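You operate a simulated robot arm through the tools that you are given. There is no shell and no other tool. Be economical: measure what you need, move in short steps, check, and stop when the job is done.

You are at the controls of a simulated two-armed robot. One attempt, no reset.

JOB
On the narrow walkway behind the oval lamp port, fold the green cloth in half.

The check looks at the end state, three seconds after you hand in, the way a careful person would. Anything else that was tipped, shoved, dropped, spilled or broken makes it a failure. Flat cloth is picked up by pressing the open fingertips on it (5 to 10 N) and closing them slowly along it; thin cloth reads only 2 to 8 mm in the jaws.

ROBOT AND FRAMES
Two 7-joint arms with two-finger parallel grippers on one trunk, on a base that drives. Base frame: it is fixed to the floor where the robot stands at the start and does not move with it; the origin is under the middle of the robot, x ahead of it, y to its left, z up. Readings come in mm, degrees, newtons and seconds.
The left shoulder is at the start at [70, 134, 1101], the right one opposite. Places, roughly: narrow walkway behind the oval lamp port [500, 100, 800]. Payload 1.57 kg a hand.
Tool frame (each hand has its own): the origin (TCP) lies between the finger pads and is the grasp point; the fingertips stand 30 mm ahead of it; z points along the fingers, y is the line along which they close. The gripper opens to 80 mm. The fingers are 17 mm wide and 12 mm thick; the gripper's body (40 by 82 mm) begins 80 mm behind the TCP.
Orientation is that of the tool frame in the base frame, as a unit quaternion [w, x, y, z]. With the fingers straight down and closing along the base's y, the tool's x points along the base's -x, its y along +y and its z along -z.

CONTROLS
- The arms move only by the tool send_rows. It takes "left_increments", "right_increments" or both (then of equal length, played together; a hand with none holds still); each is a list of rows, each an object (a shift or turn left out is 0, a gripper value left out holds the last) with "slide": the shift along the tool's x, y, z in mm, a list of three; "delta_rot": the turn, a rotation vector about the tool's x, y, z in rad, a list of three; "grip": the closure in counts, from 0 (fully open) to 255 (shut). In form: [{"slide": [tx, ty, tz], "delta_rot": [rx, ry, rz], "grip": grip}, ...]. A call has 1 to 12 rows; each row shifts and turns the commanded pose from where the row before left it, along the tool's axes as they then stand. Rows are played at 5 a second. More than 50 mm and 8.6 degrees between two rows, or a gripper value outside its range, and nothing of the call is played. A pose out of reach is approached as far as the arm can. The call stops where the force on the tool passes 40 N (or 10 N more than at its start, if that is more) or the arm is blocked; 0.2 s more then pass. Each finger travels about 153 mm/s and halts on what it meets, pressing with about 35 N; the grip force reading is that of the motor and also rises with nothing between the fingers. The clock runs only during rows and for 0.2 s after the last one: add rows that do not move to give the fingers time. It gives the time, the measured TCP pose, the force on the tool (base axes), the opening and the grip force at its end, in the units of the frame above (readings bear some noise).
- Cameras (640 x 400 px; columns grow to the right, rows downward): "scene" is now at [121.6, 18.4, 1301.9]; the picture's right is [0.24, -0.97, 0.00], its down [-0.78, -0.19, -0.59] and it looks along [0.58, 0.14, -0.80] (base axes); focal length 253 px, centre (320, 200). "left" rides on the left gripper at [72, 7, -122] in its tool frame; the picture's right is [-0.09, 1.00, 0.00], its down [-0.84, -0.08, -0.54] and it looks along [-0.54, -0.05, 0.84] (tool axes); focal length 238 px, centre (320, 200). "right" rides on the right gripper at [72, -7, -122] in its tool frame; the picture's right is [0.09, 1.00, 0.00], its down [-0.84, 0.08, -0.54] and it looks along [-0.54, 0.05, 0.84] (tool axes); focal length 238 px, centre (320, 200). There is no depth. A picture from a camera that has moved, and an enlarged one, comes with that camera's place and axes in the base frame and with its lens.
- camera(camera): a new picture of that camera. It takes no simulated time.
- lift_body(by): slides the trunk up (or, below 0, down) by that many mm; the arms and the scene camera ride with it, the base frame stays. It gives what a move gives, with no picture.
- steer(legs): drives the robot by 1 to 6 legs, each [ahead, left, turn to the left] in mm, mm and degrees, along the robot's own axes; the way and the turn of a leg run together, so that a leg with both is an arc; at most 1500 mm and 180 degrees a leg. The arms and the cameras ride along, it lands a little off, and it stops where it bumps. It gives what a move gives.
- pan_tilt(pan, tilt): turns the head with the scene camera to pan (to the left, within 86 degrees either way) and tilt (down, from -29 to 69), counted from straight ahead of the robot. It gives what a move gives.
- zoom(camera, box): a new picture of the part [left, top, right, bottom] of that camera's present view, enlarged. It takes no simulated time.
- close_job(): hands the job in; it is judged then, once.

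Work in short steps. Places have to be worked out from the pictures, the camera data and where the tool is seen: move nearer, look again, correct. Check each grasp and each placing, and mend what went wrong. You have 120 turns and 108 pictures in all, those below and enlarged ones among them. Open the grippers and draw the arms clear of the work before you hand the job in, unless the task says otherwise; then end with one line.

The tools are called after "Request:" by a JSON object that holds its "api" and its "payload". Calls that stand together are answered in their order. send_rows: Moves the arms, as the interface text tells. Its arguments: {"type":"object","properties":{"left_increments":{"type":"array","items":{"type":"object","properties":{"slide":{"type":"array","items":{"type":"number"}},"delta_rot":{"type":"array","items":{"type":"number"}},"grip":{"type":"number"}}}},"right_increments":{"type":"array","items":{"type":"object","properties":{"slide":{"type":"array","items":{"type":"number"}},"delta_rot":{"type":"array","items":{"type":"number"}},"grip":{"type":"number"}}}}},"required":[]} The other tools are called the same way: lift_body (by) slides the trunk up or down; steer (legs) drives the base; pan_tilt (pan, tilt) turns the head that bears the scene camera; camera (camera) takes a picture; zoom (camera, box) takes an enlarged picture of a part of a camera's view; close_job () hands the job in.

At the start:

```text
time: 0.0
left_ee_pos: [451.7, 206.1, 954.2]
left_tool_rot: [0.0, -0.001, 1.0, 0.0]
left_contact_force: [-0.7, -0.3, -0.3]
left_grip_width: 79.9
left_gripper_force: 0.1
right_ee_pos: [417.6, -189.8, 1031.0]
right_tool_rot: [0.0, 0.0, 1.0, 0.0]
right_contact_force: [0.1, 0.3, 0.0]
right_grip_width: 80.2
right_gripper_force: 0.1
trunk travel left (down, up): [-675.0, 265.0]
robot x, y, heading: [-0.9, 1.1, 0.0]
head pan, tilt: [13.9, 53.5]
```

scene: 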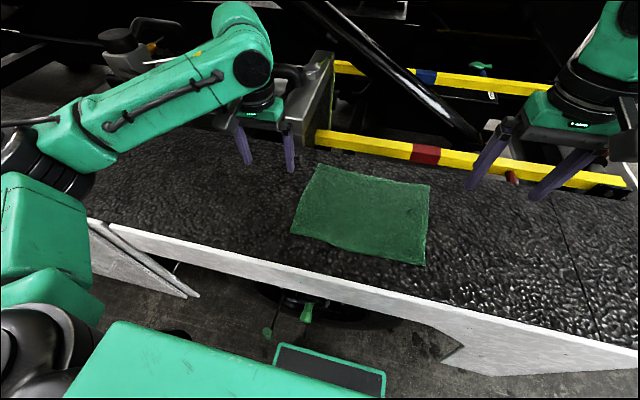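
right: 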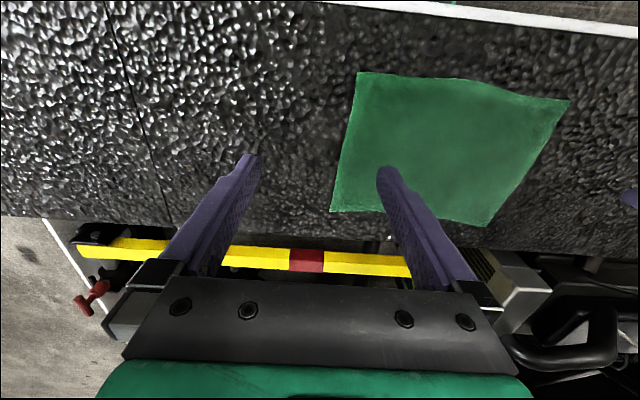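
left: 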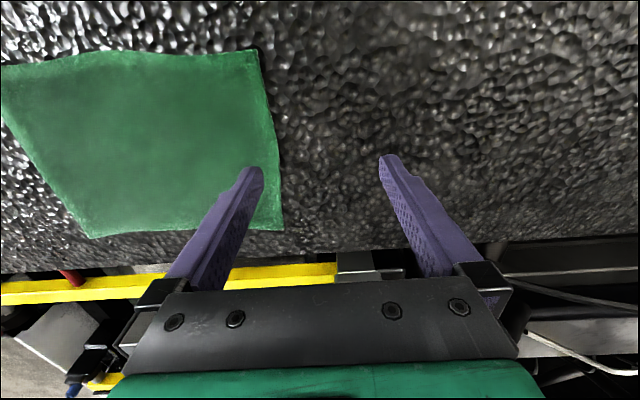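

The views agree on a cloth surface at about z=800, with corners near (605,141), (601,-159), (374,-144) and (380,150). I'll enlarge the scene to see the edges and the rail before I move.

Request:
{"api": "zoom", "payload": {"camera": "scene", "box": [220, 80, 500, 280]}}

Request:
{"api": "pan_tilt", "payload": {"pan": 0, "tilt": 50}}

Request:
{"api": "camera", "payload": {"camera": "scene"}}

```text
2.00 times, centred on (360, 180) of scene
camera zoom: at [121.6, 18.4, 1301.9], right [0.24, -0.97, 0.0], down [-0.78, -0.19, -0.59], along [0.58, 0.14, -0.8], focal length 506 px, centre (240, 240)
```

zoom: 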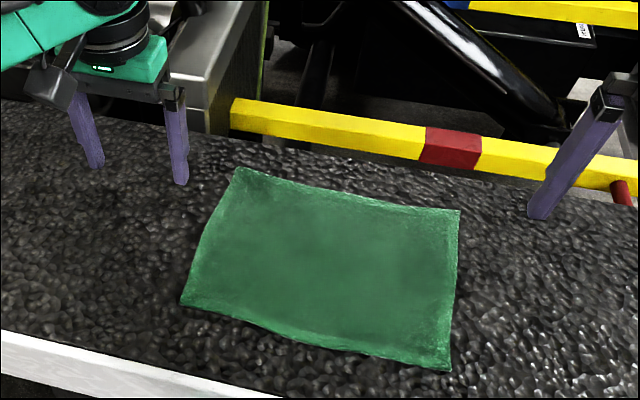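

```text
time: 0.8
left_ee_pos: [451.6, 206.3, 953.4]
left_tool_rot: [-0.001, 0.0, 1.0, 0.0]
left_contact_force: [-0.6, -0.3, -0.3]
left_grip_width: 80.1
left_gripper_force: 0.1
right_ee_pos: [417.2, -187.7, 1030.7]
right_tool_rot: [0.0, 0.0, 1.0, 0.001]
right_contact_force: [-0.1, 0.2, -0.3]
right_grip_width: 80.2
right_gripper_force: 0.1
trunk travel left (down, up): [-675.0, 265.0]
robot x, y, heading: [2.1, -1.8, -0.1]
head pan, tilt: [0.0, 50.0]
```

```text
103 pictures are left
camera scene: at [127.2, 0.8, 1306.5], right [0.0, -1.0, 0.0], down [-0.77, 0.0, -0.64], along [0.64, 0.0, -0.77], focal length 253 px, centre (320, 200)
```

scene: 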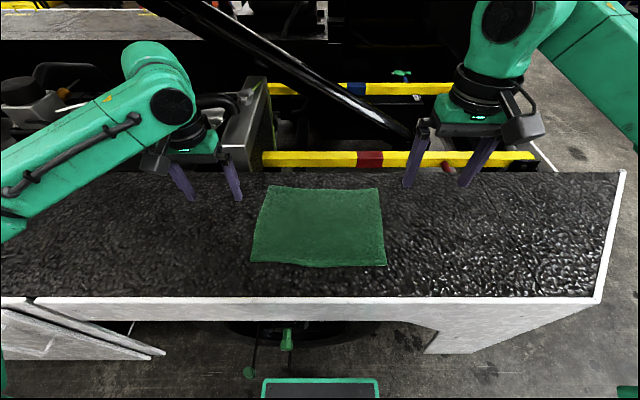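

The cloth spans roughly x 370–595 and y −150 to 147, with the rail beyond its far side. I'll fold the near edge over to the far edge using both hands, so I'm bringing each hand above its near corner, partly closed.

Request:
{"api": "send_rows", "payload": {"left_increments": [{"slide": [17, -21, 10], "grip": 127}, {"slide": [17, -21, 20]}, {"slide": [17, -21, 25]}, {"slide": [16, -21, 28]}, {}], "right_increments": [{"slide": [9, 18, 40], "grip": 127}, {"slide": [9, 18, 40]}, {"slide": [9, 18, 40]}, {"slide": [10, 18, 40]}, {}]}}

Request:
{"api": "camera", "payload": {"camera": "left"}}

Request:
{"api": "camera", "payload": {"camera": "right"}}

Request:
{"api": "zoom", "payload": {"camera": "scene", "box": [200, 140, 440, 290]}}

```text
time: 2.0
left_ee_pos: [384.8, 122.0, 870.7]
left_tool_rot: [0.0, -0.001, 1.0, 0.0]
left_contact_force: [0.0, 0.4, -0.6]
left_grip_width: 40.3
left_gripper_force: 0.1
right_ee_pos: [380.5, -116.7, 870.0]
right_tool_rot: [-0.001, 0.001, 1.0, 0.0]
right_contact_force: [-0.5, 0.5, -0.2]
right_grip_width: 40.3
right_gripper_force: 0.0
trunk travel left (down, up): [-675.0, 265.0]
robot x, y, heading: [-2.3, 0.4, 0.0]
head pan, tilt: [0.0, 50.0]
```

```text
102 pictures are left
camera left: at [311.3, 129.0, 992.1], right [0.09, 1.0, 0.0], down [0.84, -0.08, 0.54], along [0.54, -0.05, -0.84], focal length 238 px, centre (320, 200)
```

left: 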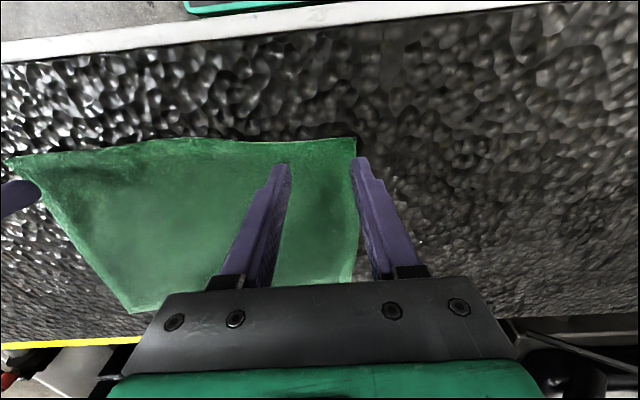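

```text
101 pictures are left
camera right: at [308.6, -124.3, 992.4], right [-0.09, 1.0, 0.0], down [0.84, 0.08, 0.54], along [0.54, 0.05, -0.84], focal length 238 px, centre (320, 200)
```

right: 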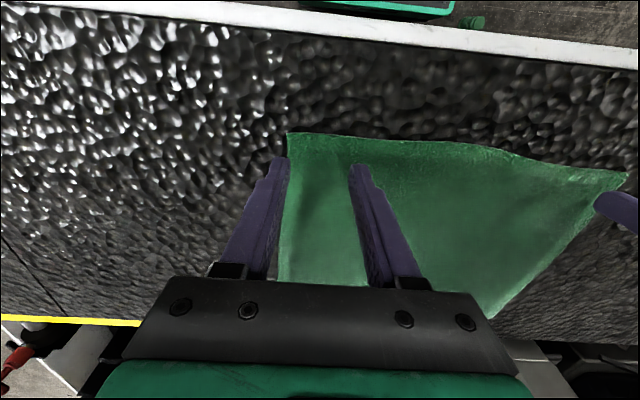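

```text
2.67 times, centred on (320, 215) of scene
camera zoom: at [126.9, 0.8, 1306.6], right [0.0, -1.0, 0.0], down [-0.77, 0.0, -0.64], along [0.64, 0.0, -0.77], focal length 674 px, centre (320, 160)
```

zoom: 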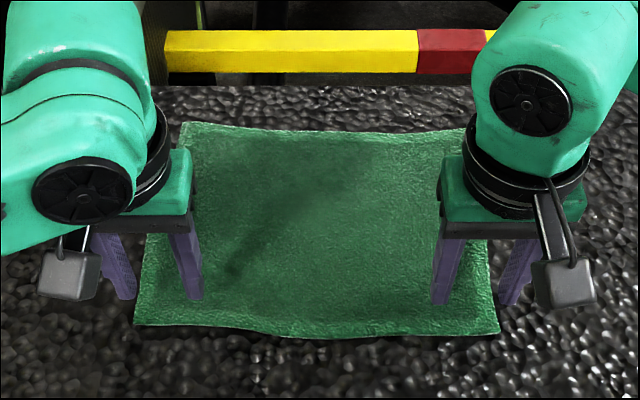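

Near corners from the wrist views are about (377,153) and (369,−145). I'm narrowing the jaws to about 30 mm, shifting slightly inward and coming down to just above the cloth.

Request:
{"api": "send_rows", "payload": {"left_increments": [{"slide": [0, -4, 10], "grip": 159}, {"slide": [0, 0, 14]}, {"slide": [0, 0, 8]}, {}], "right_increments": [{"slide": [0, 4, 10], "grip": 159}, {"slide": [0, 0, 14]}, {"slide": [0, 0, 8]}, {}]}}

Request:
{"api": "camera", "payload": {"camera": "left"}}

```text
time: 3.0
left_ee_pos: [385.5, 118.1, 839.1]
left_tool_rot: [0.0, -0.001, 1.0, 0.001]
left_contact_force: [-0.1, -0.5, -0.7]
left_grip_width: 30.2
left_gripper_force: 0.0
right_ee_pos: [380.7, -112.3, 838.8]
right_tool_rot: [0.0, 0.001, 1.0, 0.0]
right_contact_force: [-0.6, 0.5, 0.0]
right_grip_width: 30.1
right_gripper_force: 0.0
trunk travel left (down, up): [-675.0, 265.0]
robot x, y, heading: [-1.4, -2.4, -0.0]
head pan, tilt: [0.0, 50.0]
```

```text
99 pictures are left
camera left: at [311.6, 125.1, 959.8], right [0.09, 1.0, 0.0], down [0.84, -0.08, 0.54], along [0.54, -0.05, -0.84], focal length 238 px, centre (320, 200)
```

left: 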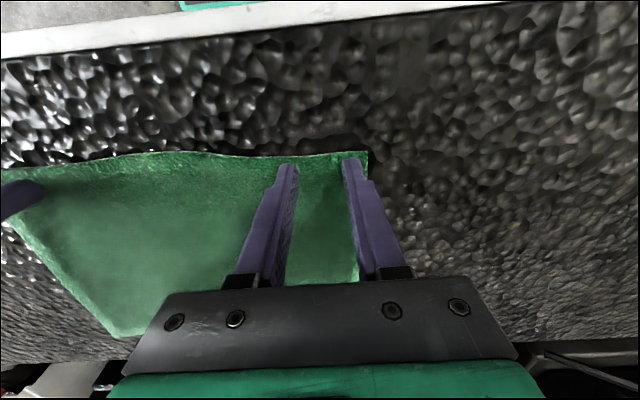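

Both fingers of the left hand sit just inside the corner, and there is no contact yet. I'm lowering both hands in small steps to find the touch.

Request:
{"api": "send_rows", "payload": {"left_increments": [{"slide": [0, 0, 3]}, {"slide": [0, 0, 2]}, {"slide": [0, 0, 2]}, {}], "right_increments": [{"slide": [0, 0, 3]}, {"slide": [0, 0, 2]}, {"slide": [0, 0, 2]}, {}]}}

```text
time: 4.0
left_ee_pos: [383.8, 117.5, 832.7]
left_tool_rot: [0.001, 0.0, 1.0, -0.001]
left_contact_force: [0.7, 0.5, 11.0]
left_grip_width: 30.0
left_gripper_force: 0.1
right_ee_pos: [380.6, -113.3, 832.6]
right_tool_rot: [0.002, 0.0, 1.0, 0.001]
right_contact_force: [5.0, -2.0, 13.2]
right_grip_width: 30.2
right_gripper_force: 0.0
trunk travel left (down, up): [-675.0, 265.0]
robot x, y, heading: [-1.5, 0.4, -0.1]
head pan, tilt: [0.0, 50.0]
```

Contact reads 11 and 13 N at TCP z about 832.6. I'm easing off about half a millimetre and closing slowly.

Request:
{"api": "send_rows", "payload": {"left_increments": [{"slide": [0, 0, -0.5]}, {"grip": 169}, {"grip": 179}, {"grip": 189}, {"grip": 199}, {"grip": 209}, {"grip": 219}, {"grip": 229}, {"grip": 240}, {"grip": 255}, {}, {}], "right_increments": [{"slide": [0, 0, -0.7]}, {"grip": 169}, {"grip": 179}, {"grip": 189}, {"grip": 199}, {"grip": 209}, {"grip": 219}, {"grip": 229}, {"grip": 240}, {"grip": 255}, {}, {}]}}

Request:
{"api": "camera", "payload": {"camera": "left"}}

Request:
{"api": "camera", "payload": {"camera": "right"}}

```text
time: 6.6
left_ee_pos: [383.7, 117.1, 833.3]
left_tool_rot: [0.001, -0.001, 1.0, -0.001]
left_contact_force: [-0.9, -5.4, 8.5]
left_grip_width: 3.6
left_gripper_force: 24.6
right_ee_pos: [378.7, -112.4, 833.1]
right_tool_rot: [0.001, -0.001, 1.0, 0.001]
right_contact_force: [-0.2, 5.3, 6.6]
right_grip_width: 3.9
right_gripper_force: 24.6
trunk travel left (down, up): [-675.0, 265.0]
robot x, y, heading: [-2.5, -0.6, -0.2]
head pan, tilt: [0.0, 50.0]
```

```text
98 pictures are left
camera left: at [309.9, 125.1, 954.2], right [0.09, 1.0, 0.0], down [0.84, -0.08, 0.54], along [0.54, -0.05, -0.84], focal length 238 px, centre (320, 200)
```

left: 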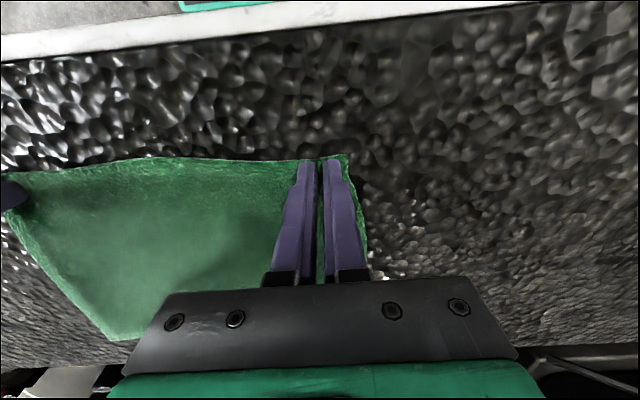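

```text
97 pictures are left
camera right: at [306.5, -120.0, 955.7], right [-0.09, 1.0, 0.0], down [0.84, 0.08, 0.54], along [0.54, 0.05, -0.84], focal length 238 px, centre (320, 200)
```

right: 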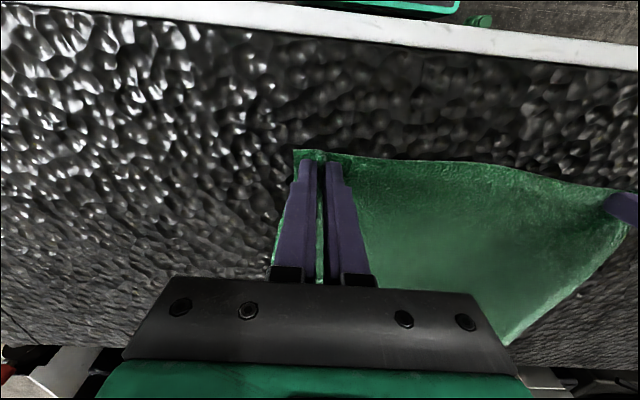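

Both corners are gripped (3.6 and 3.9 mm in the jaws). Triangulation puts the rail near x 885, z 655, well clear, so I'm carrying both corners through the first half of an arc.

Request:
{"api": "send_rows", "payload": {"left_increments": [{"slide": [-0.9, -0.4, -12.4]}, {"slide": [-2.7, -0.4, -12.2]}, {"slide": [-4.5, -0.4, -11.8]}, {"slide": [-6.1, -0.4, -11.1]}, {"slide": [-7.7, -0.4, -10.3]}, {"slide": [-9.1, -0.4, -9.3]}, {"slide": [-10.4, -0.4, -8.2]}, {"slide": [-11.5, -0.4, -6.9]}, {"slide": [-12.4, -0.4, -5.5]}, {"slide": [-13.1, -0.4, -4]}, {"slide": [-13.6, -0.5, -2.4]}, {"slide": [-13.8, -0.5, -0.8]}], "right_increments": [{"slide": [-0.9, -0.4, -12.4]}, {"slide": [-2.6, -0.4, -12.2]}, {"slide": [-4.3, -0.4, -11.8]}, {"slide": [-5.9, -0.4, -11.1]}, {"slide": [-7.4, -0.4, -10.3]}, {"slide": [-8.8, -0.4, -9.3]}, {"slide": [-10, -0.4, -8.2]}, {"slide": [-11.1, -0.4, -6.9]}, {"slide": [-12, -0.4, -5.5]}, {"slide": [-12.6, -0.4, -4]}, {"slide": [-13.1, -0.5, -2.4]}, {"slide": [-13.3, -0.5, -0.8]}]}}

Request:
{"api": "camera", "payload": {"camera": "scene"}}

Request:
{"api": "camera", "payload": {"camera": "left"}}

```text
time: 9.2
left_ee_pos: [492.6, 111.8, 925.6]
left_tool_rot: [-0.002, -0.001, 1.0, -0.001]
left_contact_force: [0.7, -5.8, 0.6]
left_grip_width: 3.7
left_gripper_force: 25.1
right_ee_pos: [483.2, -118.1, 926.4]
right_tool_rot: [0.0, 0.0, 1.0, 0.0]
right_contact_force: [1.0, 5.5, 0.3]
right_grip_width: 3.8
right_gripper_force: 25.1
trunk travel left (down, up): [-675.0, 265.0]
robot x, y, heading: [0.3, -2.3, 0.3]
head pan, tilt: [0.0, 50.0]
```

```text
96 pictures are left
camera scene: at [128.2, 0.6, 1306.4], right [0.0, -1.0, 0.0], down [-0.77, 0.0, -0.64], along [0.64, 0.0, -0.77], focal length 253 px, centre (320, 200)
```

scene: 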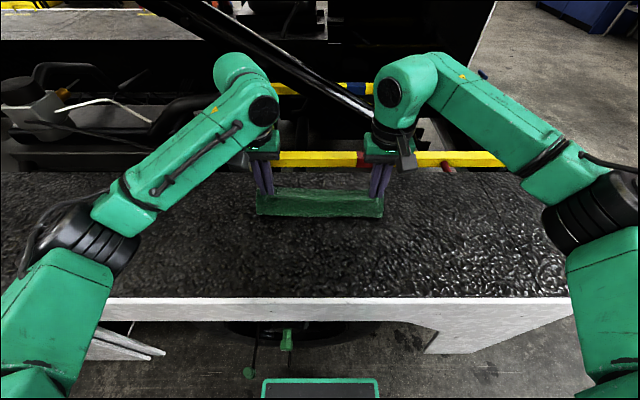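

```text
95 pictures are left
camera left: at [418.6, 120.1, 1047.6], right [0.09, 1.0, 0.0], down [0.84, -0.08, 0.54], along [0.54, -0.05, -0.84], focal length 238 px, centre (320, 200)
```

left: 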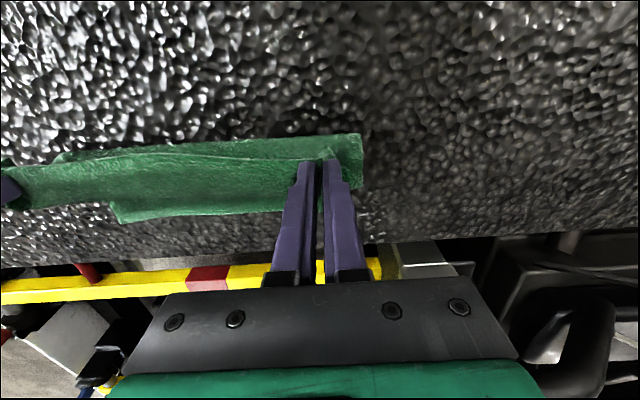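

The flap is up and hanging cleanly, and the lower half has stayed put. Now the second half of the arc, down to just above the far edge.

Request:
{"api": "send_rows", "payload": {"left_increments": [{"slide": [-13.6, -0.4, 0.8]}, {"slide": [-13.4, -0.4, 2.4]}, {"slide": [-13.0, -0.4, 4]}, {"slide": [-12.2, -0.4, 5.5]}, {"slide": [-11.3, -0.4, 6.9]}, {"slide": [-10.2, -0.4, 8.2]}, {"slide": [-9, -0.4, 9.3]}, {"slide": [-7.6, -0.4, 10.3]}, {"slide": [-6, -0.4, 11.1]}, {"slide": [-4.4, -0.4, 11.0]}, {"slide": [-2.6, -0.5, 9]}, {"slide": [-0.9, -0.5, 8]}], "right_increments": [{"slide": [-13.1, -0.4, 0.8]}, {"slide": [-12.9, -0.4, 2.4]}, {"slide": [-12.5, -0.4, 4]}, {"slide": [-11.8, -0.4, 5.5]}, {"slide": [-10.9, -0.4, 6.9]}, {"slide": [-9.8, -0.4, 8.2]}, {"slide": [-8.6, -0.4, 9.3]}, {"slide": [-7.2, -0.4, 10.3]}, {"slide": [-5.8, -0.4, 11.1]}, {"slide": [-4.2, -0.4, 11.0]}, {"slide": [-2.5, -0.5, 9]}, {"slide": [-0.9, -0.5, 8]}]}}

Request:
{"api": "zoom", "payload": {"camera": "scene", "box": [200, 120, 440, 270]}}

Request:
{"api": "camera", "payload": {"camera": "left"}}

Request:
{"api": "camera", "payload": {"camera": "right"}}

```text
time: 11.8
left_ee_pos: [595.5, 108.0, 840.8]
left_tool_rot: [0.001, -0.002, 1.0, -0.001]
left_contact_force: [-0.1, -5.6, 1.5]
left_grip_width: 3.9
left_gripper_force: 24.7
right_ee_pos: [582.9, -123.1, 841.9]
right_tool_rot: [0.002, 0.0, 1.0, 0.0]
right_contact_force: [1.4, 5.4, 3.4]
right_grip_width: 3.9
right_gripper_force: 24.0
trunk travel left (down, up): [-675.0, 265.0]
robot x, y, heading: [-0.2, 1.1, -0.1]
head pan, tilt: [0.0, 50.0]
```

```text
2.67 times, centred on (320, 195) of scene
camera zoom: at [126.7, 0.8, 1306.7], right [0.0, -1.0, 0.0], down [-0.77, 0.0, -0.64], along [0.64, 0.0, -0.77], focal length 674 px, centre (320, 213)
```

zoom: 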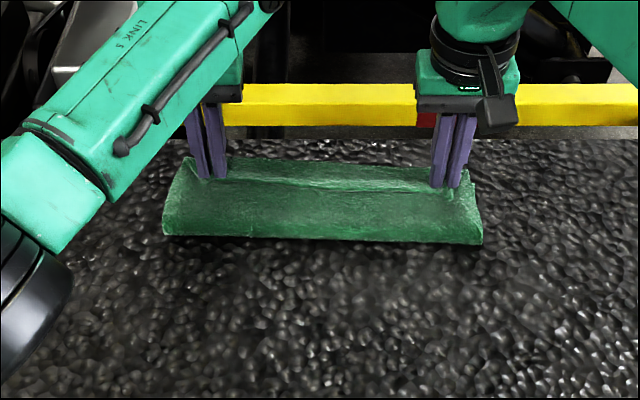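

```text
93 pictures are left
camera left: at [522.0, 115.1, 962.1], right [0.09, 1.0, 0.0], down [0.84, -0.08, 0.54], along [0.54, -0.05, -0.84], focal length 238 px, centre (320, 200)
```

left: 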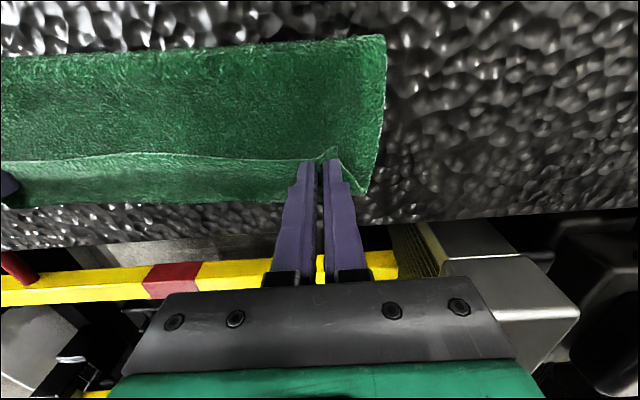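

```text
92 pictures are left
camera right: at [510.1, -130.0, 963.7], right [-0.09, 1.0, 0.0], down [0.84, 0.08, 0.54], along [0.54, 0.05, -0.84], focal length 238 px, centre (320, 200)
```

right: 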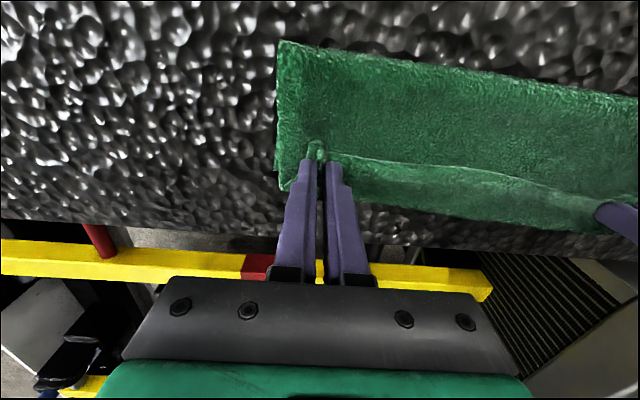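

The flap is over, but the layering at the held edge is unclear: the pinched edge may face backward since the fingers didn't turn. I'll look closer.

Request:
{"api": "zoom", "payload": {"camera": "left", "box": [160, 20, 420, 220]}}

Request:
{"api": "zoom", "payload": {"camera": "right", "box": [240, 20, 500, 220]}}

Request:
{"api": "zoom", "payload": {"camera": "scene", "box": [255, 165, 385, 220]}}

```text
2.00 times, centred on (290, 120) of left
camera zoom: at [522.0, 115.1, 962.1], right [0.09, 1.0, 0.0], down [0.84, -0.08, 0.54], along [0.54, -0.05, -0.84], focal length 477 px, centre (380, 360)
```

zoom: 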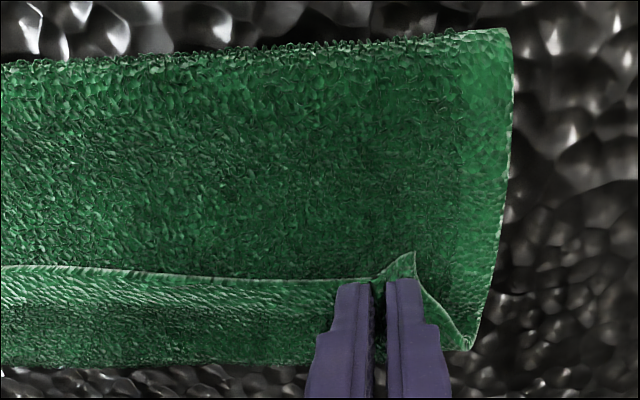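

```text
2.00 times, centred on (370, 120) of right
camera zoom: at [510.1, -130.0, 963.7], right [-0.09, 1.0, 0.0], down [0.84, 0.08, 0.54], along [0.54, 0.05, -0.84], focal length 477 px, centre (220, 360)
```

zoom: 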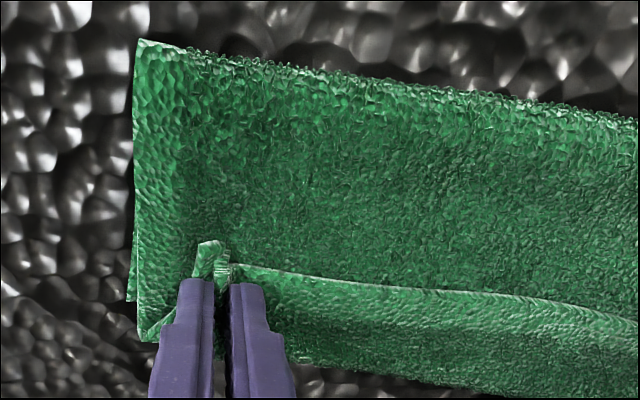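

```text
4.92 times, centred on (320, 192) of scene
camera zoom: at [126.7, 0.8, 1306.7], right [0.0, -1.0, 0.0], down [-0.77, 0.0, -0.64], along [0.64, 0.0, -0.77], focal length 1245 px, centre (320, 237)
```

zoom: 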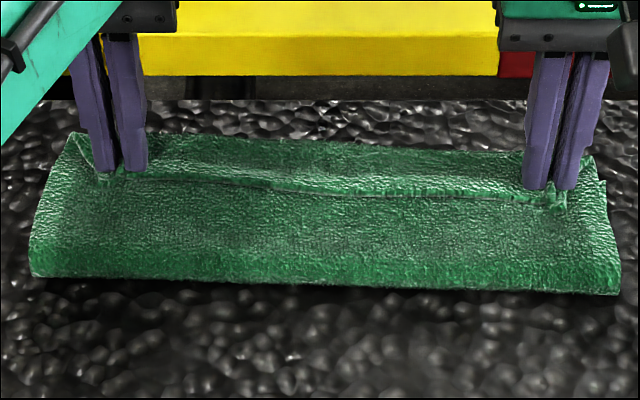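

The edge is curled back as a cuff because the fingers kept their tilt, and the crease has rolled forward to about x 519. I'll draw both hands back so the crease returns to the middle, and sort out the cuff afterward.

Request:
{"api": "send_rows", "payload": {"left_increments": [{"slide": [6, 0.5, -8]}, {"slide": [9, 0.5, -6]}, {"slide": [9, 0, 0]}, {"slide": [9, 0, 0]}, {"slide": [7, 0, 4]}, {}], "right_increments": [{"slide": [6, 0.5, -8]}, {"slide": [9, 0.5, -6]}, {"slide": [9, 0, 0]}, {"slide": [9, 0, 0]}, {"slide": [7, 0, 4]}, {}]}}

Request:
{"api": "zoom", "payload": {"camera": "scene", "box": [240, 160, 400, 240]}}

Request:
{"api": "camera", "payload": {"camera": "left"}}

```text
time: 13.2
left_ee_pos: [555.7, 108.5, 851.0]
left_tool_rot: [-0.001, -0.001, 1.0, -0.001]
left_contact_force: [0.0, -7.4, -0.2]
left_grip_width: 4.0
left_gripper_force: 24.7
right_ee_pos: [542.0, -123.2, 849.2]
right_tool_rot: [0.0, 0.0, 1.0, -0.001]
right_contact_force: [0.1, 6.4, 0.3]
right_grip_width: 4.2
right_gripper_force: 24.3
trunk travel left (down, up): [-675.0, 265.0]
robot x, y, heading: [3.0, -1.4, 0.0]
head pan, tilt: [0.0, 50.0]
```

```text
4.00 times, centred on (320, 200) of scene
camera zoom: at [127.5, 0.8, 1306.5], right [0.0, -1.0, 0.0], down [-0.77, 0.0, -0.64], along [0.64, 0.0, -0.77], focal length 1011 px, centre (320, 200)
```

zoom: 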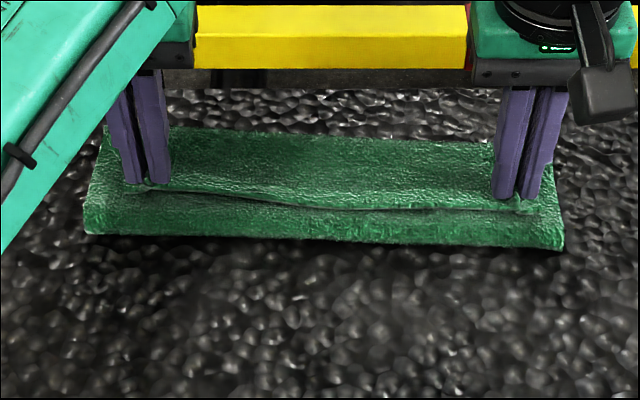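

```text
87 pictures are left
camera left: at [481.9, 116.4, 971.8], right [0.09, 1.0, 0.0], down [0.84, -0.08, 0.54], along [0.54, -0.05, -0.84], focal length 238 px, centre (320, 200)
```

left: 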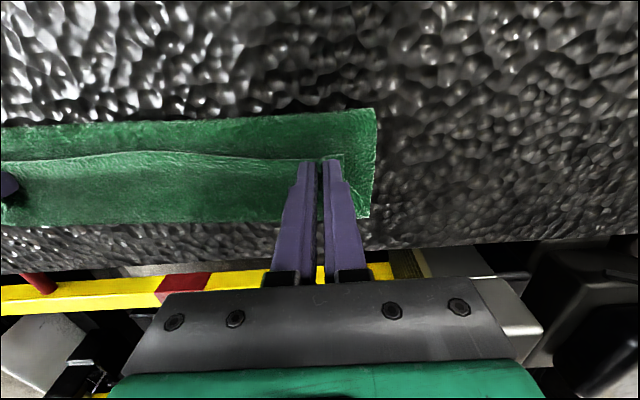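

The crease is still at about x 517 and the curl remains, so this direction won't lay clean without tilting the hands. I'll carry the edge back to where it was, then fold far edge to near, where the hands can tilt as the cloth turns over. First, back up to the top of the arc.

Request:
{"api": "send_rows", "payload": {"left_increments": [{"slide": [4, 0.5, -14]}, {"slide": [8, 0.5, -14]}, {"slide": [10, 0.5, -14]}, {"slide": [13, 0.5, -13]}, {"slide": [14, 0.5, -12]}, {"slide": [14, 0.5, -8]}, {"slide": [13.8, 0.4, 0.8]}, {"slide": [13.6, 0.4, 2.4]}, {"slide": [13.1, 0.4, 4]}, {"slide": [12.4, 0.4, 5.5]}, {"slide": [11.5, 0.4, 6.9]}, {"slide": [10.4, 0.4, 8.2]}], "right_increments": [{"slide": [4, 0.7, -14]}, {"slide": [7, 0.7, -14]}, {"slide": [9, 0.7, -14]}, {"slide": [12, 0.7, -13]}, {"slide": [13, 0.7, -13]}, {"slide": [14, 0.7, -9]}, {"slide": [13.3, 0.5, 0.8]}, {"slide": [13.1, 0.5, 2.4]}, {"slide": [12.6, 0.5, 4]}, {"slide": [12, 0.5, 5.5]}, {"slide": [11.1, 0.5, 6.9]}, {"slide": [10, 0.5, 8.2]}]}}

Request:
{"api": "send_rows", "payload": {"left_increments": [{"slide": [9.1, 0.4, 9.3]}, {"slide": [7.7, 0.4, 10.3]}, {"slide": [6.1, 0.4, 11.1]}, {"slide": [4.5, 0.4, 11.8]}, {"slide": [2.7, 0.4, 12.2]}, {"slide": [0.9, 0.4, 8]}, {}], "right_increments": [{"slide": [8.8, 0.4, 9.3]}, {"slide": [7.4, 0.4, 10.3]}, {"slide": [5.9, 0.4, 11.1]}, {"slide": [4.3, 0.4, 11.8]}, {"slide": [2.6, 0.4, 12.2]}, {"slide": [0.9, 0.4, 8]}, {}]}}

Request:
{"api": "camera", "payload": {"camera": "scene"}}

Request:
{"api": "camera", "payload": {"camera": "left"}}

```text
time: 15.8
left_ee_pos: [417.1, 114.7, 897.3]
left_tool_rot: [0.001, -0.001, 1.0, -0.001]
left_contact_force: [0.3, -3.4, -0.7]
left_grip_width: 3.5
left_gripper_force: 24.3
right_ee_pos: [411.6, -114.4, 900.5]
right_tool_rot: [0.0, 0.0, 1.0, 0.0]
right_contact_force: [0.9, 2.8, -0.4]
right_grip_width: 3.7
right_gripper_force: 24.8
trunk travel left (down, up): [-675.0, 265.0]
robot x, y, heading: [-0.1, -0.5, -0.1]
head pan, tilt: [0.0, 50.0]
```

```text
time: 17.4
left_ee_pos: [387.0, 116.7, 834.4]
left_tool_rot: [-0.001, -0.001, 1.0, -0.001]
left_contact_force: [-0.3, -4.2, 0.5]
left_grip_width: 3.9
left_gripper_force: 24.7
right_ee_pos: [382.3, -112.2, 836.9]
right_tool_rot: [0.0, 0.001, 1.0, 0.0]
right_contact_force: [0.1, 3.8, 0.4]
right_grip_width: 3.5
right_gripper_force: 24.8
trunk travel left (down, up): [-675.0, 265.0]
robot x, y, heading: [-0.4, -5.4, -0.1]
head pan, tilt: [0.0, 50.0]
```

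```text
86 pictures are left
camera scene: at [127.1, 0.6, 1306.6], right [0.0, -1.0, 0.0], down [-0.77, 0.0, -0.64], along [0.64, 0.0, -0.77], focal length 253 px, centre (320, 200)
```

scene: 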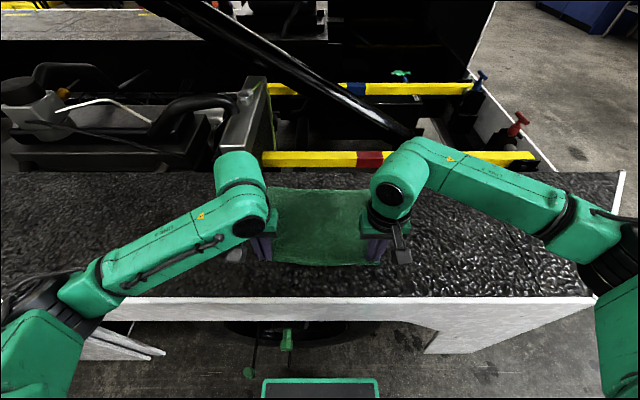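

```text
85 pictures are left
camera left: at [312.8, 124.1, 956.3], right [0.09, 1.0, 0.0], down [0.84, -0.08, 0.54], along [0.54, -0.05, -0.84], focal length 238 px, centre (320, 200)
```

left: 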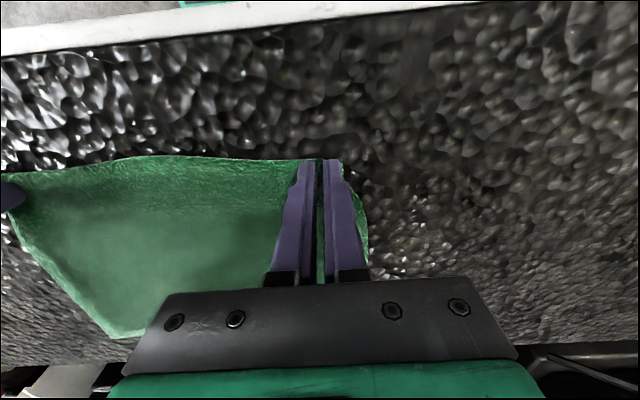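

The cloth is flat again near its starting place. I'm releasing it, rising, and testing whether the hands can tilt forward by about 70° above the near edge, which the far-to-near fold needs.

Request:
{"api": "send_rows", "payload": {"left_increments": [{"grip": 235}, {"grip": 215}, {"grip": 190}, {"grip": 160}, {}, {"slide": [0, 0, -20]}, {"slide": [0, 0, -35]}, {}], "right_increments": [{"grip": 235}, {"grip": 215}, {"grip": 190}, {"grip": 160}, {}, {"slide": [0, 0, -20]}, {"slide": [0, 0, -35]}, {}]}}

Request:
{"api": "send_rows", "payload": {"left_increments": [{"delta_rot": [0, -0.13, 0]}, {"delta_rot": [0, -0.13, 0]}, {"delta_rot": [0, -0.13, 0]}, {"delta_rot": [0, -0.13, 0]}, {"delta_rot": [0, -0.13, 0]}, {"delta_rot": [0, -0.13, 0]}, {"delta_rot": [0, -0.13, 0]}, {"delta_rot": [0, -0.13, 0]}, {"delta_rot": [0, -0.13, 0]}, {"delta_rot": [0, -0.13, 0]}, {}], "right_increments": [{"delta_rot": [0, -0.13, 0]}, {"delta_rot": [0, -0.13, 0]}, {"delta_rot": [0, -0.13, 0]}, {"delta_rot": [0, -0.13, 0]}, {"delta_rot": [0, -0.13, 0]}, {"delta_rot": [0, -0.13, 0]}, {"delta_rot": [0, -0.13, 0]}, {"delta_rot": [0, -0.13, 0]}, {"delta_rot": [0, -0.13, 0]}, {"delta_rot": [0, -0.13, 0]}, {}]}}

Request:
{"api": "camera", "payload": {"camera": "scene"}}

```text
time: 19.2
left_ee_pos: [386.3, 117.6, 890.1]
left_tool_rot: [0.0, -0.001, 1.0, 0.0]
left_contact_force: [0.2, 0.0, 0.4]
left_grip_width: 29.9
left_gripper_force: 0.0
right_ee_pos: [382.3, -111.6, 892.7]
right_tool_rot: [0.0, 0.0, 1.0, 0.0]
right_contact_force: [0.4, -0.9, -0.1]
right_grip_width: 29.8
right_gripper_force: 0.0
trunk travel left (down, up): [-675.0, 265.0]
robot x, y, heading: [2.5, -2.6, -0.0]
head pan, tilt: [0.0, 50.0]
```

```text
time: 20.9
left_ee_pos: [394.3, 158.3, 857.0]
left_tool_rot: [0.424, -0.017, 0.903, 0.063]
left_contact_force: [0.0, 0.0, -0.3]
left_grip_width: 30.0
left_gripper_force: 0.2
left hand out of reach, approached as far as the arm can: row 3
right_ee_pos: [381.1, -112.8, 893.1]
right_tool_rot: [0.382, 0.0, 0.924, 0.001]
right_contact_force: [-1.0, 0.0, -0.4]
right_grip_width: 29.9
right_gripper_force: 0.0
right hand out of reach, approached as far as the arm can: row 7, 8
trunk travel left (down, up): [-675.0, 265.0]
robot x, y, heading: [0.6, -1.5, 0.1]
head pan, tilt: [0.0, 50.0]
stopped in row 8 (left hand): the arm was blocked; the commanded pose is now the measured one
```

```text
84 pictures are left
camera scene: at [126.2, -0.1, 1306.7], right [0.0, -1.0, 0.0], down [-0.77, 0.0, -0.64], along [0.64, 0.0, -0.77], focal length 253 px, centre (320, 200)
```

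scene: 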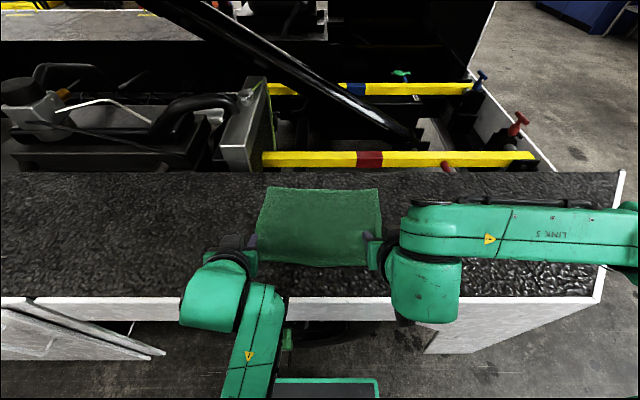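

The tilt reaches only about 45° from this trunk height, and the left arm was squeezed close to the body. I'm raising the trunk 100 mm for more room, then returning the hands to vertical.

Request:
{"api": "lift_body", "payload": {"by": 100}}

Request:
{"api": "send_rows", "payload": {"left_increments": [{"delta_rot": [0.0186, 0.1253, 0.005]}, {"delta_rot": [0.0186, 0.1253, 0.005]}, {"delta_rot": [0.0186, 0.1253, 0.005]}, {"delta_rot": [0.0186, 0.1253, 0.005]}, {"delta_rot": [0.0186, 0.1253, 0.005]}, {"delta_rot": [0.0186, 0.1253, 0.005]}, {"delta_rot": [0.0186, 0.1253, 0.005]}, {}], "right_increments": [{"delta_rot": [0, 0.112, 0]}, {"delta_rot": [0, 0.112, 0]}, {"delta_rot": [0, 0.112, 0]}, {"delta_rot": [0, 0.112, 0]}, {"delta_rot": [0, 0.112, 0]}, {"delta_rot": [0, 0.112, 0]}, {"delta_rot": [0, 0.112, 0]}, {}]}}

```text
time: 22.2
left_ee_pos: [395.6, 158.5, 957.2]
left_tool_rot: [0.423, -0.018, 0.904, 0.063]
left_contact_force: [-0.2, -0.3, 0.3]
left_grip_width: 29.7
left_gripper_force: 0.1
right_ee_pos: [381.8, -111.9, 992.5]
right_tool_rot: [0.383, 0.0, 0.924, 0.001]
right_contact_force: [0.7, 0.2, 0.8]
right_grip_width: 29.9
right_gripper_force: 0.0
trunk travel left (down, up): [-775.0, 165.0]
robot x, y, heading: [1.0, 0.4, -0.0]
head pan, tilt: [0.0, 50.0]
```

```text
time: 23.1
left_ee_pos: [392.2, 193.4, 947.3]
left_tool_rot: [0.224, 0.018, 0.968, 0.111]
left_contact_force: [0.4, -1.0, -0.5]
left_grip_width: 29.7
left_gripper_force: 0.0
right_ee_pos: [382.7, -112.0, 993.4]
right_tool_rot: [0.207, -0.001, 0.978, 0.002]
right_contact_force: [-0.6, -0.5, 0.3]
right_grip_width: 29.8
right_gripper_force: 0.1
trunk travel left (down, up): [-775.0, 165.0]
robot x, y, heading: [1.4, -0.8, 0.2]
head pan, tilt: [0.0, 50.0]
stopped in row 4 (left hand): the arm was blocked; the commanded pose is now the measured one
```

The left arm is near a joint limit. I'll bring it forward while it straightens, and finish straightening the right.

Request:
{"api": "send_rows", "payload": {"left_increments": [{"slide": [-20, 0, 8]}, {"slide": [-20, 0, 8], "delta_rot": [0.045, 0.09, -0.007]}, {"slide": [-10, 0, 4], "delta_rot": [0.045, 0.09, -0.007]}, {"slide": [-10, 0, 0], "delta_rot": [0.045, 0.09, -0.007]}, {"delta_rot": [0.045, 0.09, -0.007]}, {"delta_rot": [0.045, 0.09, -0.007]}, {}], "right_increments": [{"delta_rot": [0, 0.104, 0]}, {"delta_rot": [0, 0.104, 0]}, {"delta_rot": [0, 0.104, 0]}, {"delta_rot": [0, 0.104, 0]}, {}, {}, {}]}}

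Request:
{"api": "camera", "payload": {"camera": "scene"}}

```text
time: 24.1
left_ee_pos: [451.8, 259.8, 950.3]
left_tool_rot: [0.093, -0.017, 0.987, 0.133]
left_contact_force: [0.1, 0.8, 0.9]
left_grip_width: 29.9
left_gripper_force: 0.0
left hand out of reach, approached as far as the arm can: row 4, 5
right_ee_pos: [382.6, -112.6, 992.7]
right_tool_rot: [0.01, 0.0, 1.0, 0.0]
right_contact_force: [0.4, -0.6, 0.2]
right_grip_width: 29.8
right_gripper_force: 0.0
trunk travel left (down, up): [-775.0, 165.0]
robot x, y, heading: [-2.3, 0.3, -0.4]
head pan, tilt: [0.0, 50.0]
stopped in row 5 (left hand): the arm was blocked; the commanded pose is now the measured one
```

```text
83 pictures are left
camera scene: at [129.6, 1.6, 1406.3], right [0.0, -1.0, 0.0], down [-0.77, 0.0, -0.64], along [0.64, 0.0, -0.77], focal length 253 px, centre (320, 200)
```

scene: 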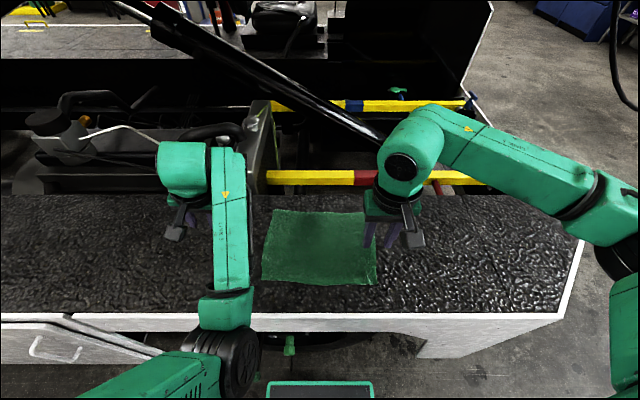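

The left arm's elbow has swung inward and it is held at a limit. I'll try raising the hand without rotation to free it.

Request:
{"api": "send_rows", "payload": {"left_increments": [{"slide": [0, 0, -20]}, {"slide": [0, 0, -20]}, {"slide": [-20, 0, -20]}, {"slide": [-20, 0, -20]}, {}]}}

Request:
{"api": "camera", "payload": {"camera": "scene"}}

```text
time: 25.3
left_ee_pos: [485.4, 271.6, 1022.9]
left_tool_rot: [0.092, -0.032, 0.983, 0.156]
left_contact_force: [-0.5, -1.0, -0.5]
left_grip_width: 29.7
left_gripper_force: 0.1
left hand out of reach, approached as far as the arm can: row 2, 3, 4
right_ee_pos: [381.3, -112.5, 992.9]
right_tool_rot: [0.011, 0.0, 1.0, 0.001]
right_contact_force: [0.4, -0.6, 0.1]
right_grip_width: 30.0
right_gripper_force: 0.0
trunk travel left (down, up): [-775.0, 165.0]
robot x, y, heading: [3.0, 0.8, -0.0]
head pan, tilt: [0.0, 50.0]
```

```text
82 pictures are left
camera scene: at [126.6, 1.1, 1406.6], right [0.0, -1.0, 0.0], down [-0.77, 0.0, -0.64], along [0.64, 0.0, -0.77], focal length 253 px, centre (320, 200)
```

scene: 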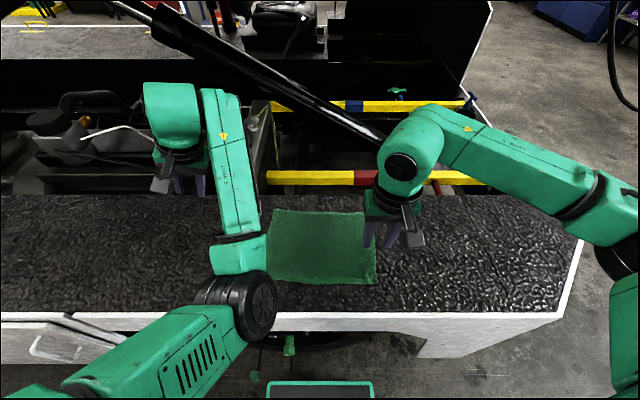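

The elbow is still inward. I'll move the hand forward and up to stretch the arm, checking how it follows.

Request:
{"api": "send_rows", "payload": {"left_increments": [{"slide": [-10, -20, -20]}, {"slide": [-15, -20, -15]}, {"slide": [-20, -20, 0]}, {"slide": [-20, -20, 0]}, {"slide": [-20, -20, 0]}, {"slide": [-20, -20, 0]}, {}]}}

Request:
{"api": "camera", "payload": {"camera": "scene"}}

```text
time: 26.9
left_ee_pos: [606.1, 133.0, 1027.7]
left_tool_rot: [0.094, -0.016, 0.987, 0.132]
left_contact_force: [-0.4, 0.5, -1.2]
left_grip_width: 29.6
left_gripper_force: 0.0
left hand out of reach, approached as far as the arm can: row 1, 2
right_ee_pos: [381.5, -111.5, 992.2]
right_tool_rot: [0.011, 0.0, 1.0, 0.001]
right_contact_force: [0.8, 0.0, -0.5]
right_grip_width: 29.9
right_gripper_force: 0.0
trunk travel left (down, up): [-775.0, 165.0]
robot x, y, heading: [0.6, 1.3, 0.1]
head pan, tilt: [0.0, 50.0]
```

```text
81 pictures are left
camera scene: at [126.9, 0.9, 1406.6], right [0.0, -1.0, 0.0], down [-0.77, 0.0, -0.64], along [0.64, 0.0, -0.77], focal length 253 px, centre (320, 200)
```

scene: 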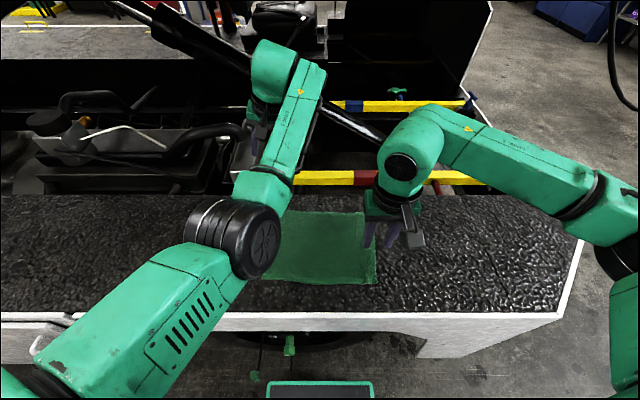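

The left arm has come free and is above the far corner region. Levelling its hand to vertical.

Request:
{"api": "send_rows", "payload": {"left_increments": [{"delta_rot": [0.087, 0.062, 0.011]}, {"delta_rot": [0.087, 0.062, 0.011]}, {"delta_rot": [0.087, 0.062, 0.011]}, {"slide": [0, -12, 0]}, {"slide": [0, -12, 20]}, {}]}}

Request:
{"api": "camera", "payload": {"camera": "scene"}}

```text
time: 28.3
left_ee_pos: [607.3, 110.3, 1008.5]
left_tool_rot: [0.002, 0.0, 1.0, 0.003]
left_contact_force: [-0.1, -0.9, 0.8]
left_grip_width: 29.6
left_gripper_force: 0.0
right_ee_pos: [381.3, -112.8, 992.8]
right_tool_rot: [0.011, 0.0, 1.0, 0.002]
right_contact_force: [-0.5, 0.1, 0.5]
right_grip_width: 29.9
right_gripper_force: 0.0
trunk travel left (down, up): [-775.0, 165.0]
robot x, y, heading: [0.8, 1.5, -0.3]
head pan, tilt: [0.0, 50.0]
```

```text
80 pictures are left
camera scene: at [127.0, 1.3, 1406.6], right [0.0, -1.0, 0.0], down [-0.77, 0.0, -0.64], along [0.64, 0.0, -0.77], focal length 253 px, centre (320, 200)
```

scene: 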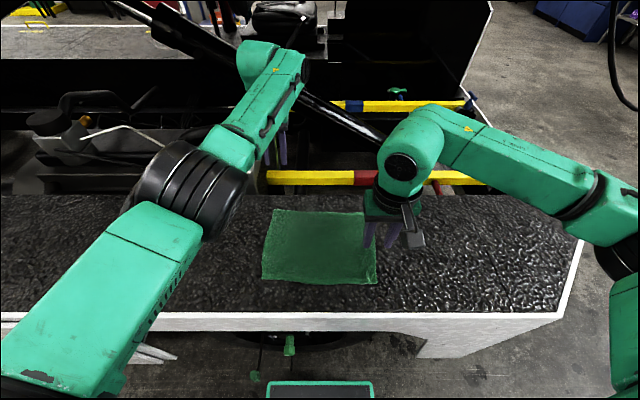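

The left arm's posture is recovered. Now I'm testing the near end pose with the right arm at the raised trunk: lower to z about 870, then tilt.

Request:
{"api": "send_rows", "payload": {"right_increments": [{"slide": [0, 0, 40]}, {"slide": [0, 0, 40]}, {"slide": [0, 0, 40], "delta_rot": [0, -0.1, 0]}, {"delta_rot": [0, -0.13, 0]}, {"delta_rot": [0, -0.13, 0]}, {"delta_rot": [0, -0.13, 0]}, {"delta_rot": [0, -0.13, 0]}, {"delta_rot": [0, -0.13, 0]}, {"delta_rot": [0, -0.13, 0]}, {"delta_rot": [0, -0.13, 0]}, {"delta_rot": [0, -0.13, 0]}, {}]}}

Request:
{"api": "camera", "payload": {"camera": "scene"}}

```text
time: 30.9
left_ee_pos: [607.5, 109.4, 1008.2]
left_tool_rot: [0.003, -0.001, 1.0, 0.002]
left_contact_force: [0.3, -0.1, 1.0]
left_grip_width: 29.6
left_gripper_force: 0.1
right_ee_pos: [383.2, -100.8, 880.7]
right_tool_rot: [0.548, 0.001, 0.836, 0.0]
right_contact_force: [0.0, 0.4, 0.0]
right_grip_width: 29.8
right_gripper_force: 0.1
right hand out of reach, approached as far as the arm can: row 11
trunk travel left (down, up): [-775.0, 165.0]
robot x, y, heading: [0.7, 0.0, 0.2]
head pan, tilt: [0.0, 50.0]
```

```text
79 pictures are left
camera scene: at [127.7, 1.2, 1406.5], right [0.0, -1.0, 0.0], down [-0.77, 0.0, -0.64], along [0.64, 0.0, -0.77], focal length 253 px, centre (320, 200)
```

scene: 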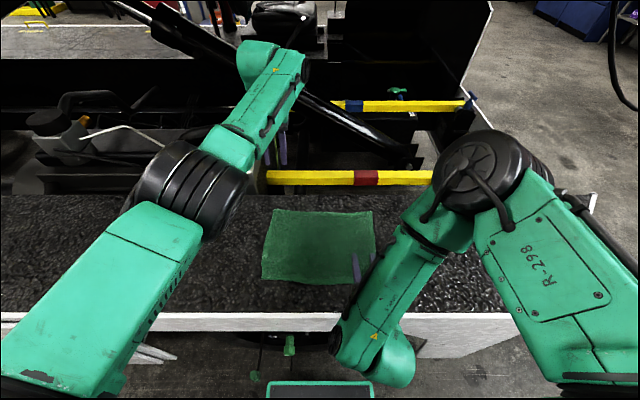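

The right arm reaches about 66° there, so roughly 60° at the landing is feasible. I'm straightening it again and moving it toward the far right corner.

Request:
{"api": "send_rows", "payload": {"right_increments": [{"slide": [-15, 0, 5], "delta_rot": [0, 0.13, 0]}, {"slide": [-15, 0, 5], "delta_rot": [0, 0.13, 0]}, {"slide": [-15, 0, 0], "delta_rot": [0, 0.13, 0]}, {"slide": [-15, 0, 0], "delta_rot": [0, 0.13, 0]}, {"slide": [-15, 0, 0], "delta_rot": [0, 0.13, 0]}, {"slide": [-15, 0, 0], "delta_rot": [0, 0.13, 0]}, {"slide": [-15, 0, 0], "delta_rot": [0, 0.13, 0]}, {"slide": [-15, -5, 0], "delta_rot": [0, 0.13, 0]}, {"slide": [-15, -5, 0], "delta_rot": [0, 0.12, 0]}, {"slide": [-15, -5, 0]}, {"slide": [-15, -5, 0]}, {}]}}

Request:
{"api": "camera", "payload": {"camera": "left"}}

Request:
{"api": "camera", "payload": {"camera": "scene"}}

```text
time: 33.5
left_ee_pos: [607.1, 109.5, 1007.8]
left_tool_rot: [0.002, 0.0, 1.0, 0.003]
left_contact_force: [0.9, -0.3, 0.3]
left_grip_width: 29.9
left_gripper_force: 0.2
right_ee_pos: [524.3, -121.4, 950.9]
right_tool_rot: [0.001, 0.0, 1.0, 0.001]
right_contact_force: [0.0, 0.6, 0.4]
right_grip_width: 30.0
right_gripper_force: 0.1
trunk travel left (down, up): [-775.0, 165.0]
robot x, y, heading: [-1.9, -1.7, -0.2]
head pan, tilt: [0.0, 50.0]
```

```text
78 pictures are left
camera left: at [533.3, 115.8, 1129.2], right [0.09, 1.0, 0.01], down [0.83, -0.08, 0.54], along [0.54, -0.05, -0.84], focal length 238 px, centre (320, 200)
```

left: 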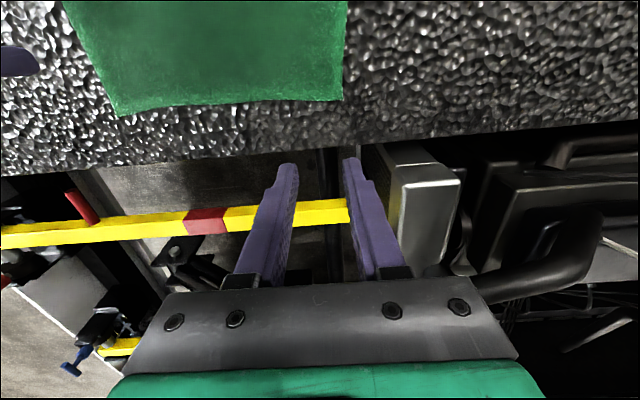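

```text
77 pictures are left
camera scene: at [127.3, 0.9, 1406.5], right [0.0, -1.0, 0.0], down [-0.77, 0.0, -0.64], along [0.64, 0.0, -0.77], focal length 253 px, centre (320, 200)
```

scene: 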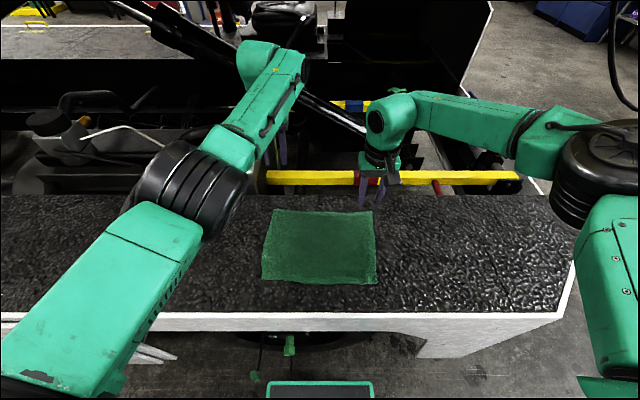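

Wrist view puts the far corners near (596,141) and (588,−157). I'm lowering both hands above them to verify.

Request:
{"api": "send_rows", "payload": {"left_increments": [{"slide": [5, -1, 34]}, {"slide": [5, -1, 34]}, {"slide": [4, -1, 35]}, {"slide": [0, 0, 35]}, {}], "right_increments": [{"slide": [-20, 0, 10]}, {"slide": [-20, 0, 20]}, {"slide": [-18, 0, 25]}, {"slide": [0, 0, 26]}, {}]}}

Request:
{"api": "camera", "payload": {"camera": "left"}}

Request:
{"api": "camera", "payload": {"camera": "right"}}

```text
time: 34.7
left_ee_pos: [593.6, 107.6, 869.4]
left_tool_rot: [0.002, -0.001, 1.0, 0.002]
left_contact_force: [-0.1, -0.2, 0.1]
left_grip_width: 29.8
left_gripper_force: 0.0
right_ee_pos: [583.0, -120.0, 870.1]
right_tool_rot: [0.001, 0.001, 1.0, 0.001]
right_contact_force: [-0.5, -0.7, 0.3]
right_grip_width: 30.1
right_gripper_force: 0.1
trunk travel left (down, up): [-775.0, 165.0]
robot x, y, heading: [-3.0, -1.4, -0.1]
head pan, tilt: [0.0, 50.0]
```

```text
76 pictures are left
camera left: at [519.4, 113.9, 990.4], right [0.09, 1.0, 0.01], down [0.83, -0.08, 0.55], along [0.54, -0.04, -0.84], focal length 238 px, centre (320, 200)
```

left: 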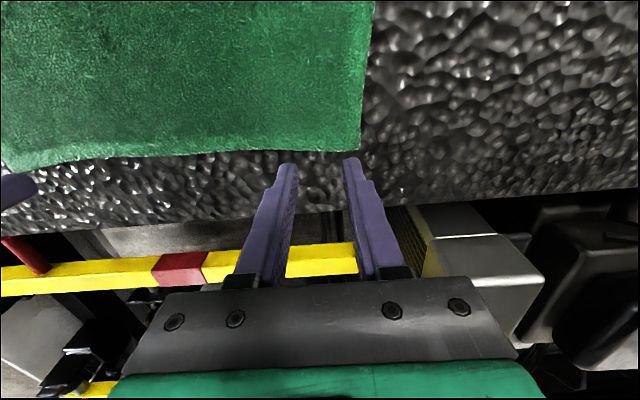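

```text
75 pictures are left
camera right: at [510.9, -127.5, 993.3], right [-0.09, 1.0, 0.0], down [0.84, 0.08, 0.54], along [0.54, 0.05, -0.84], focal length 238 px, centre (320, 200)
```

right: 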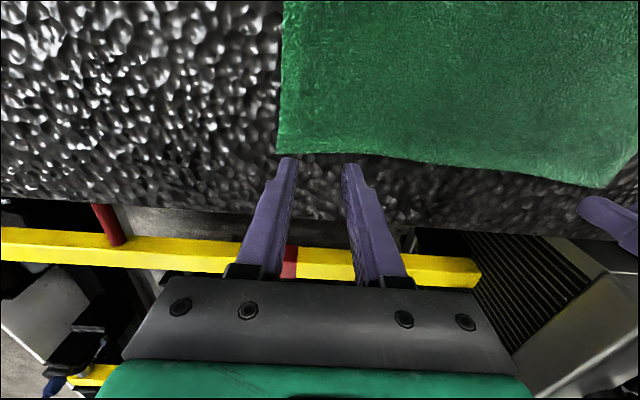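

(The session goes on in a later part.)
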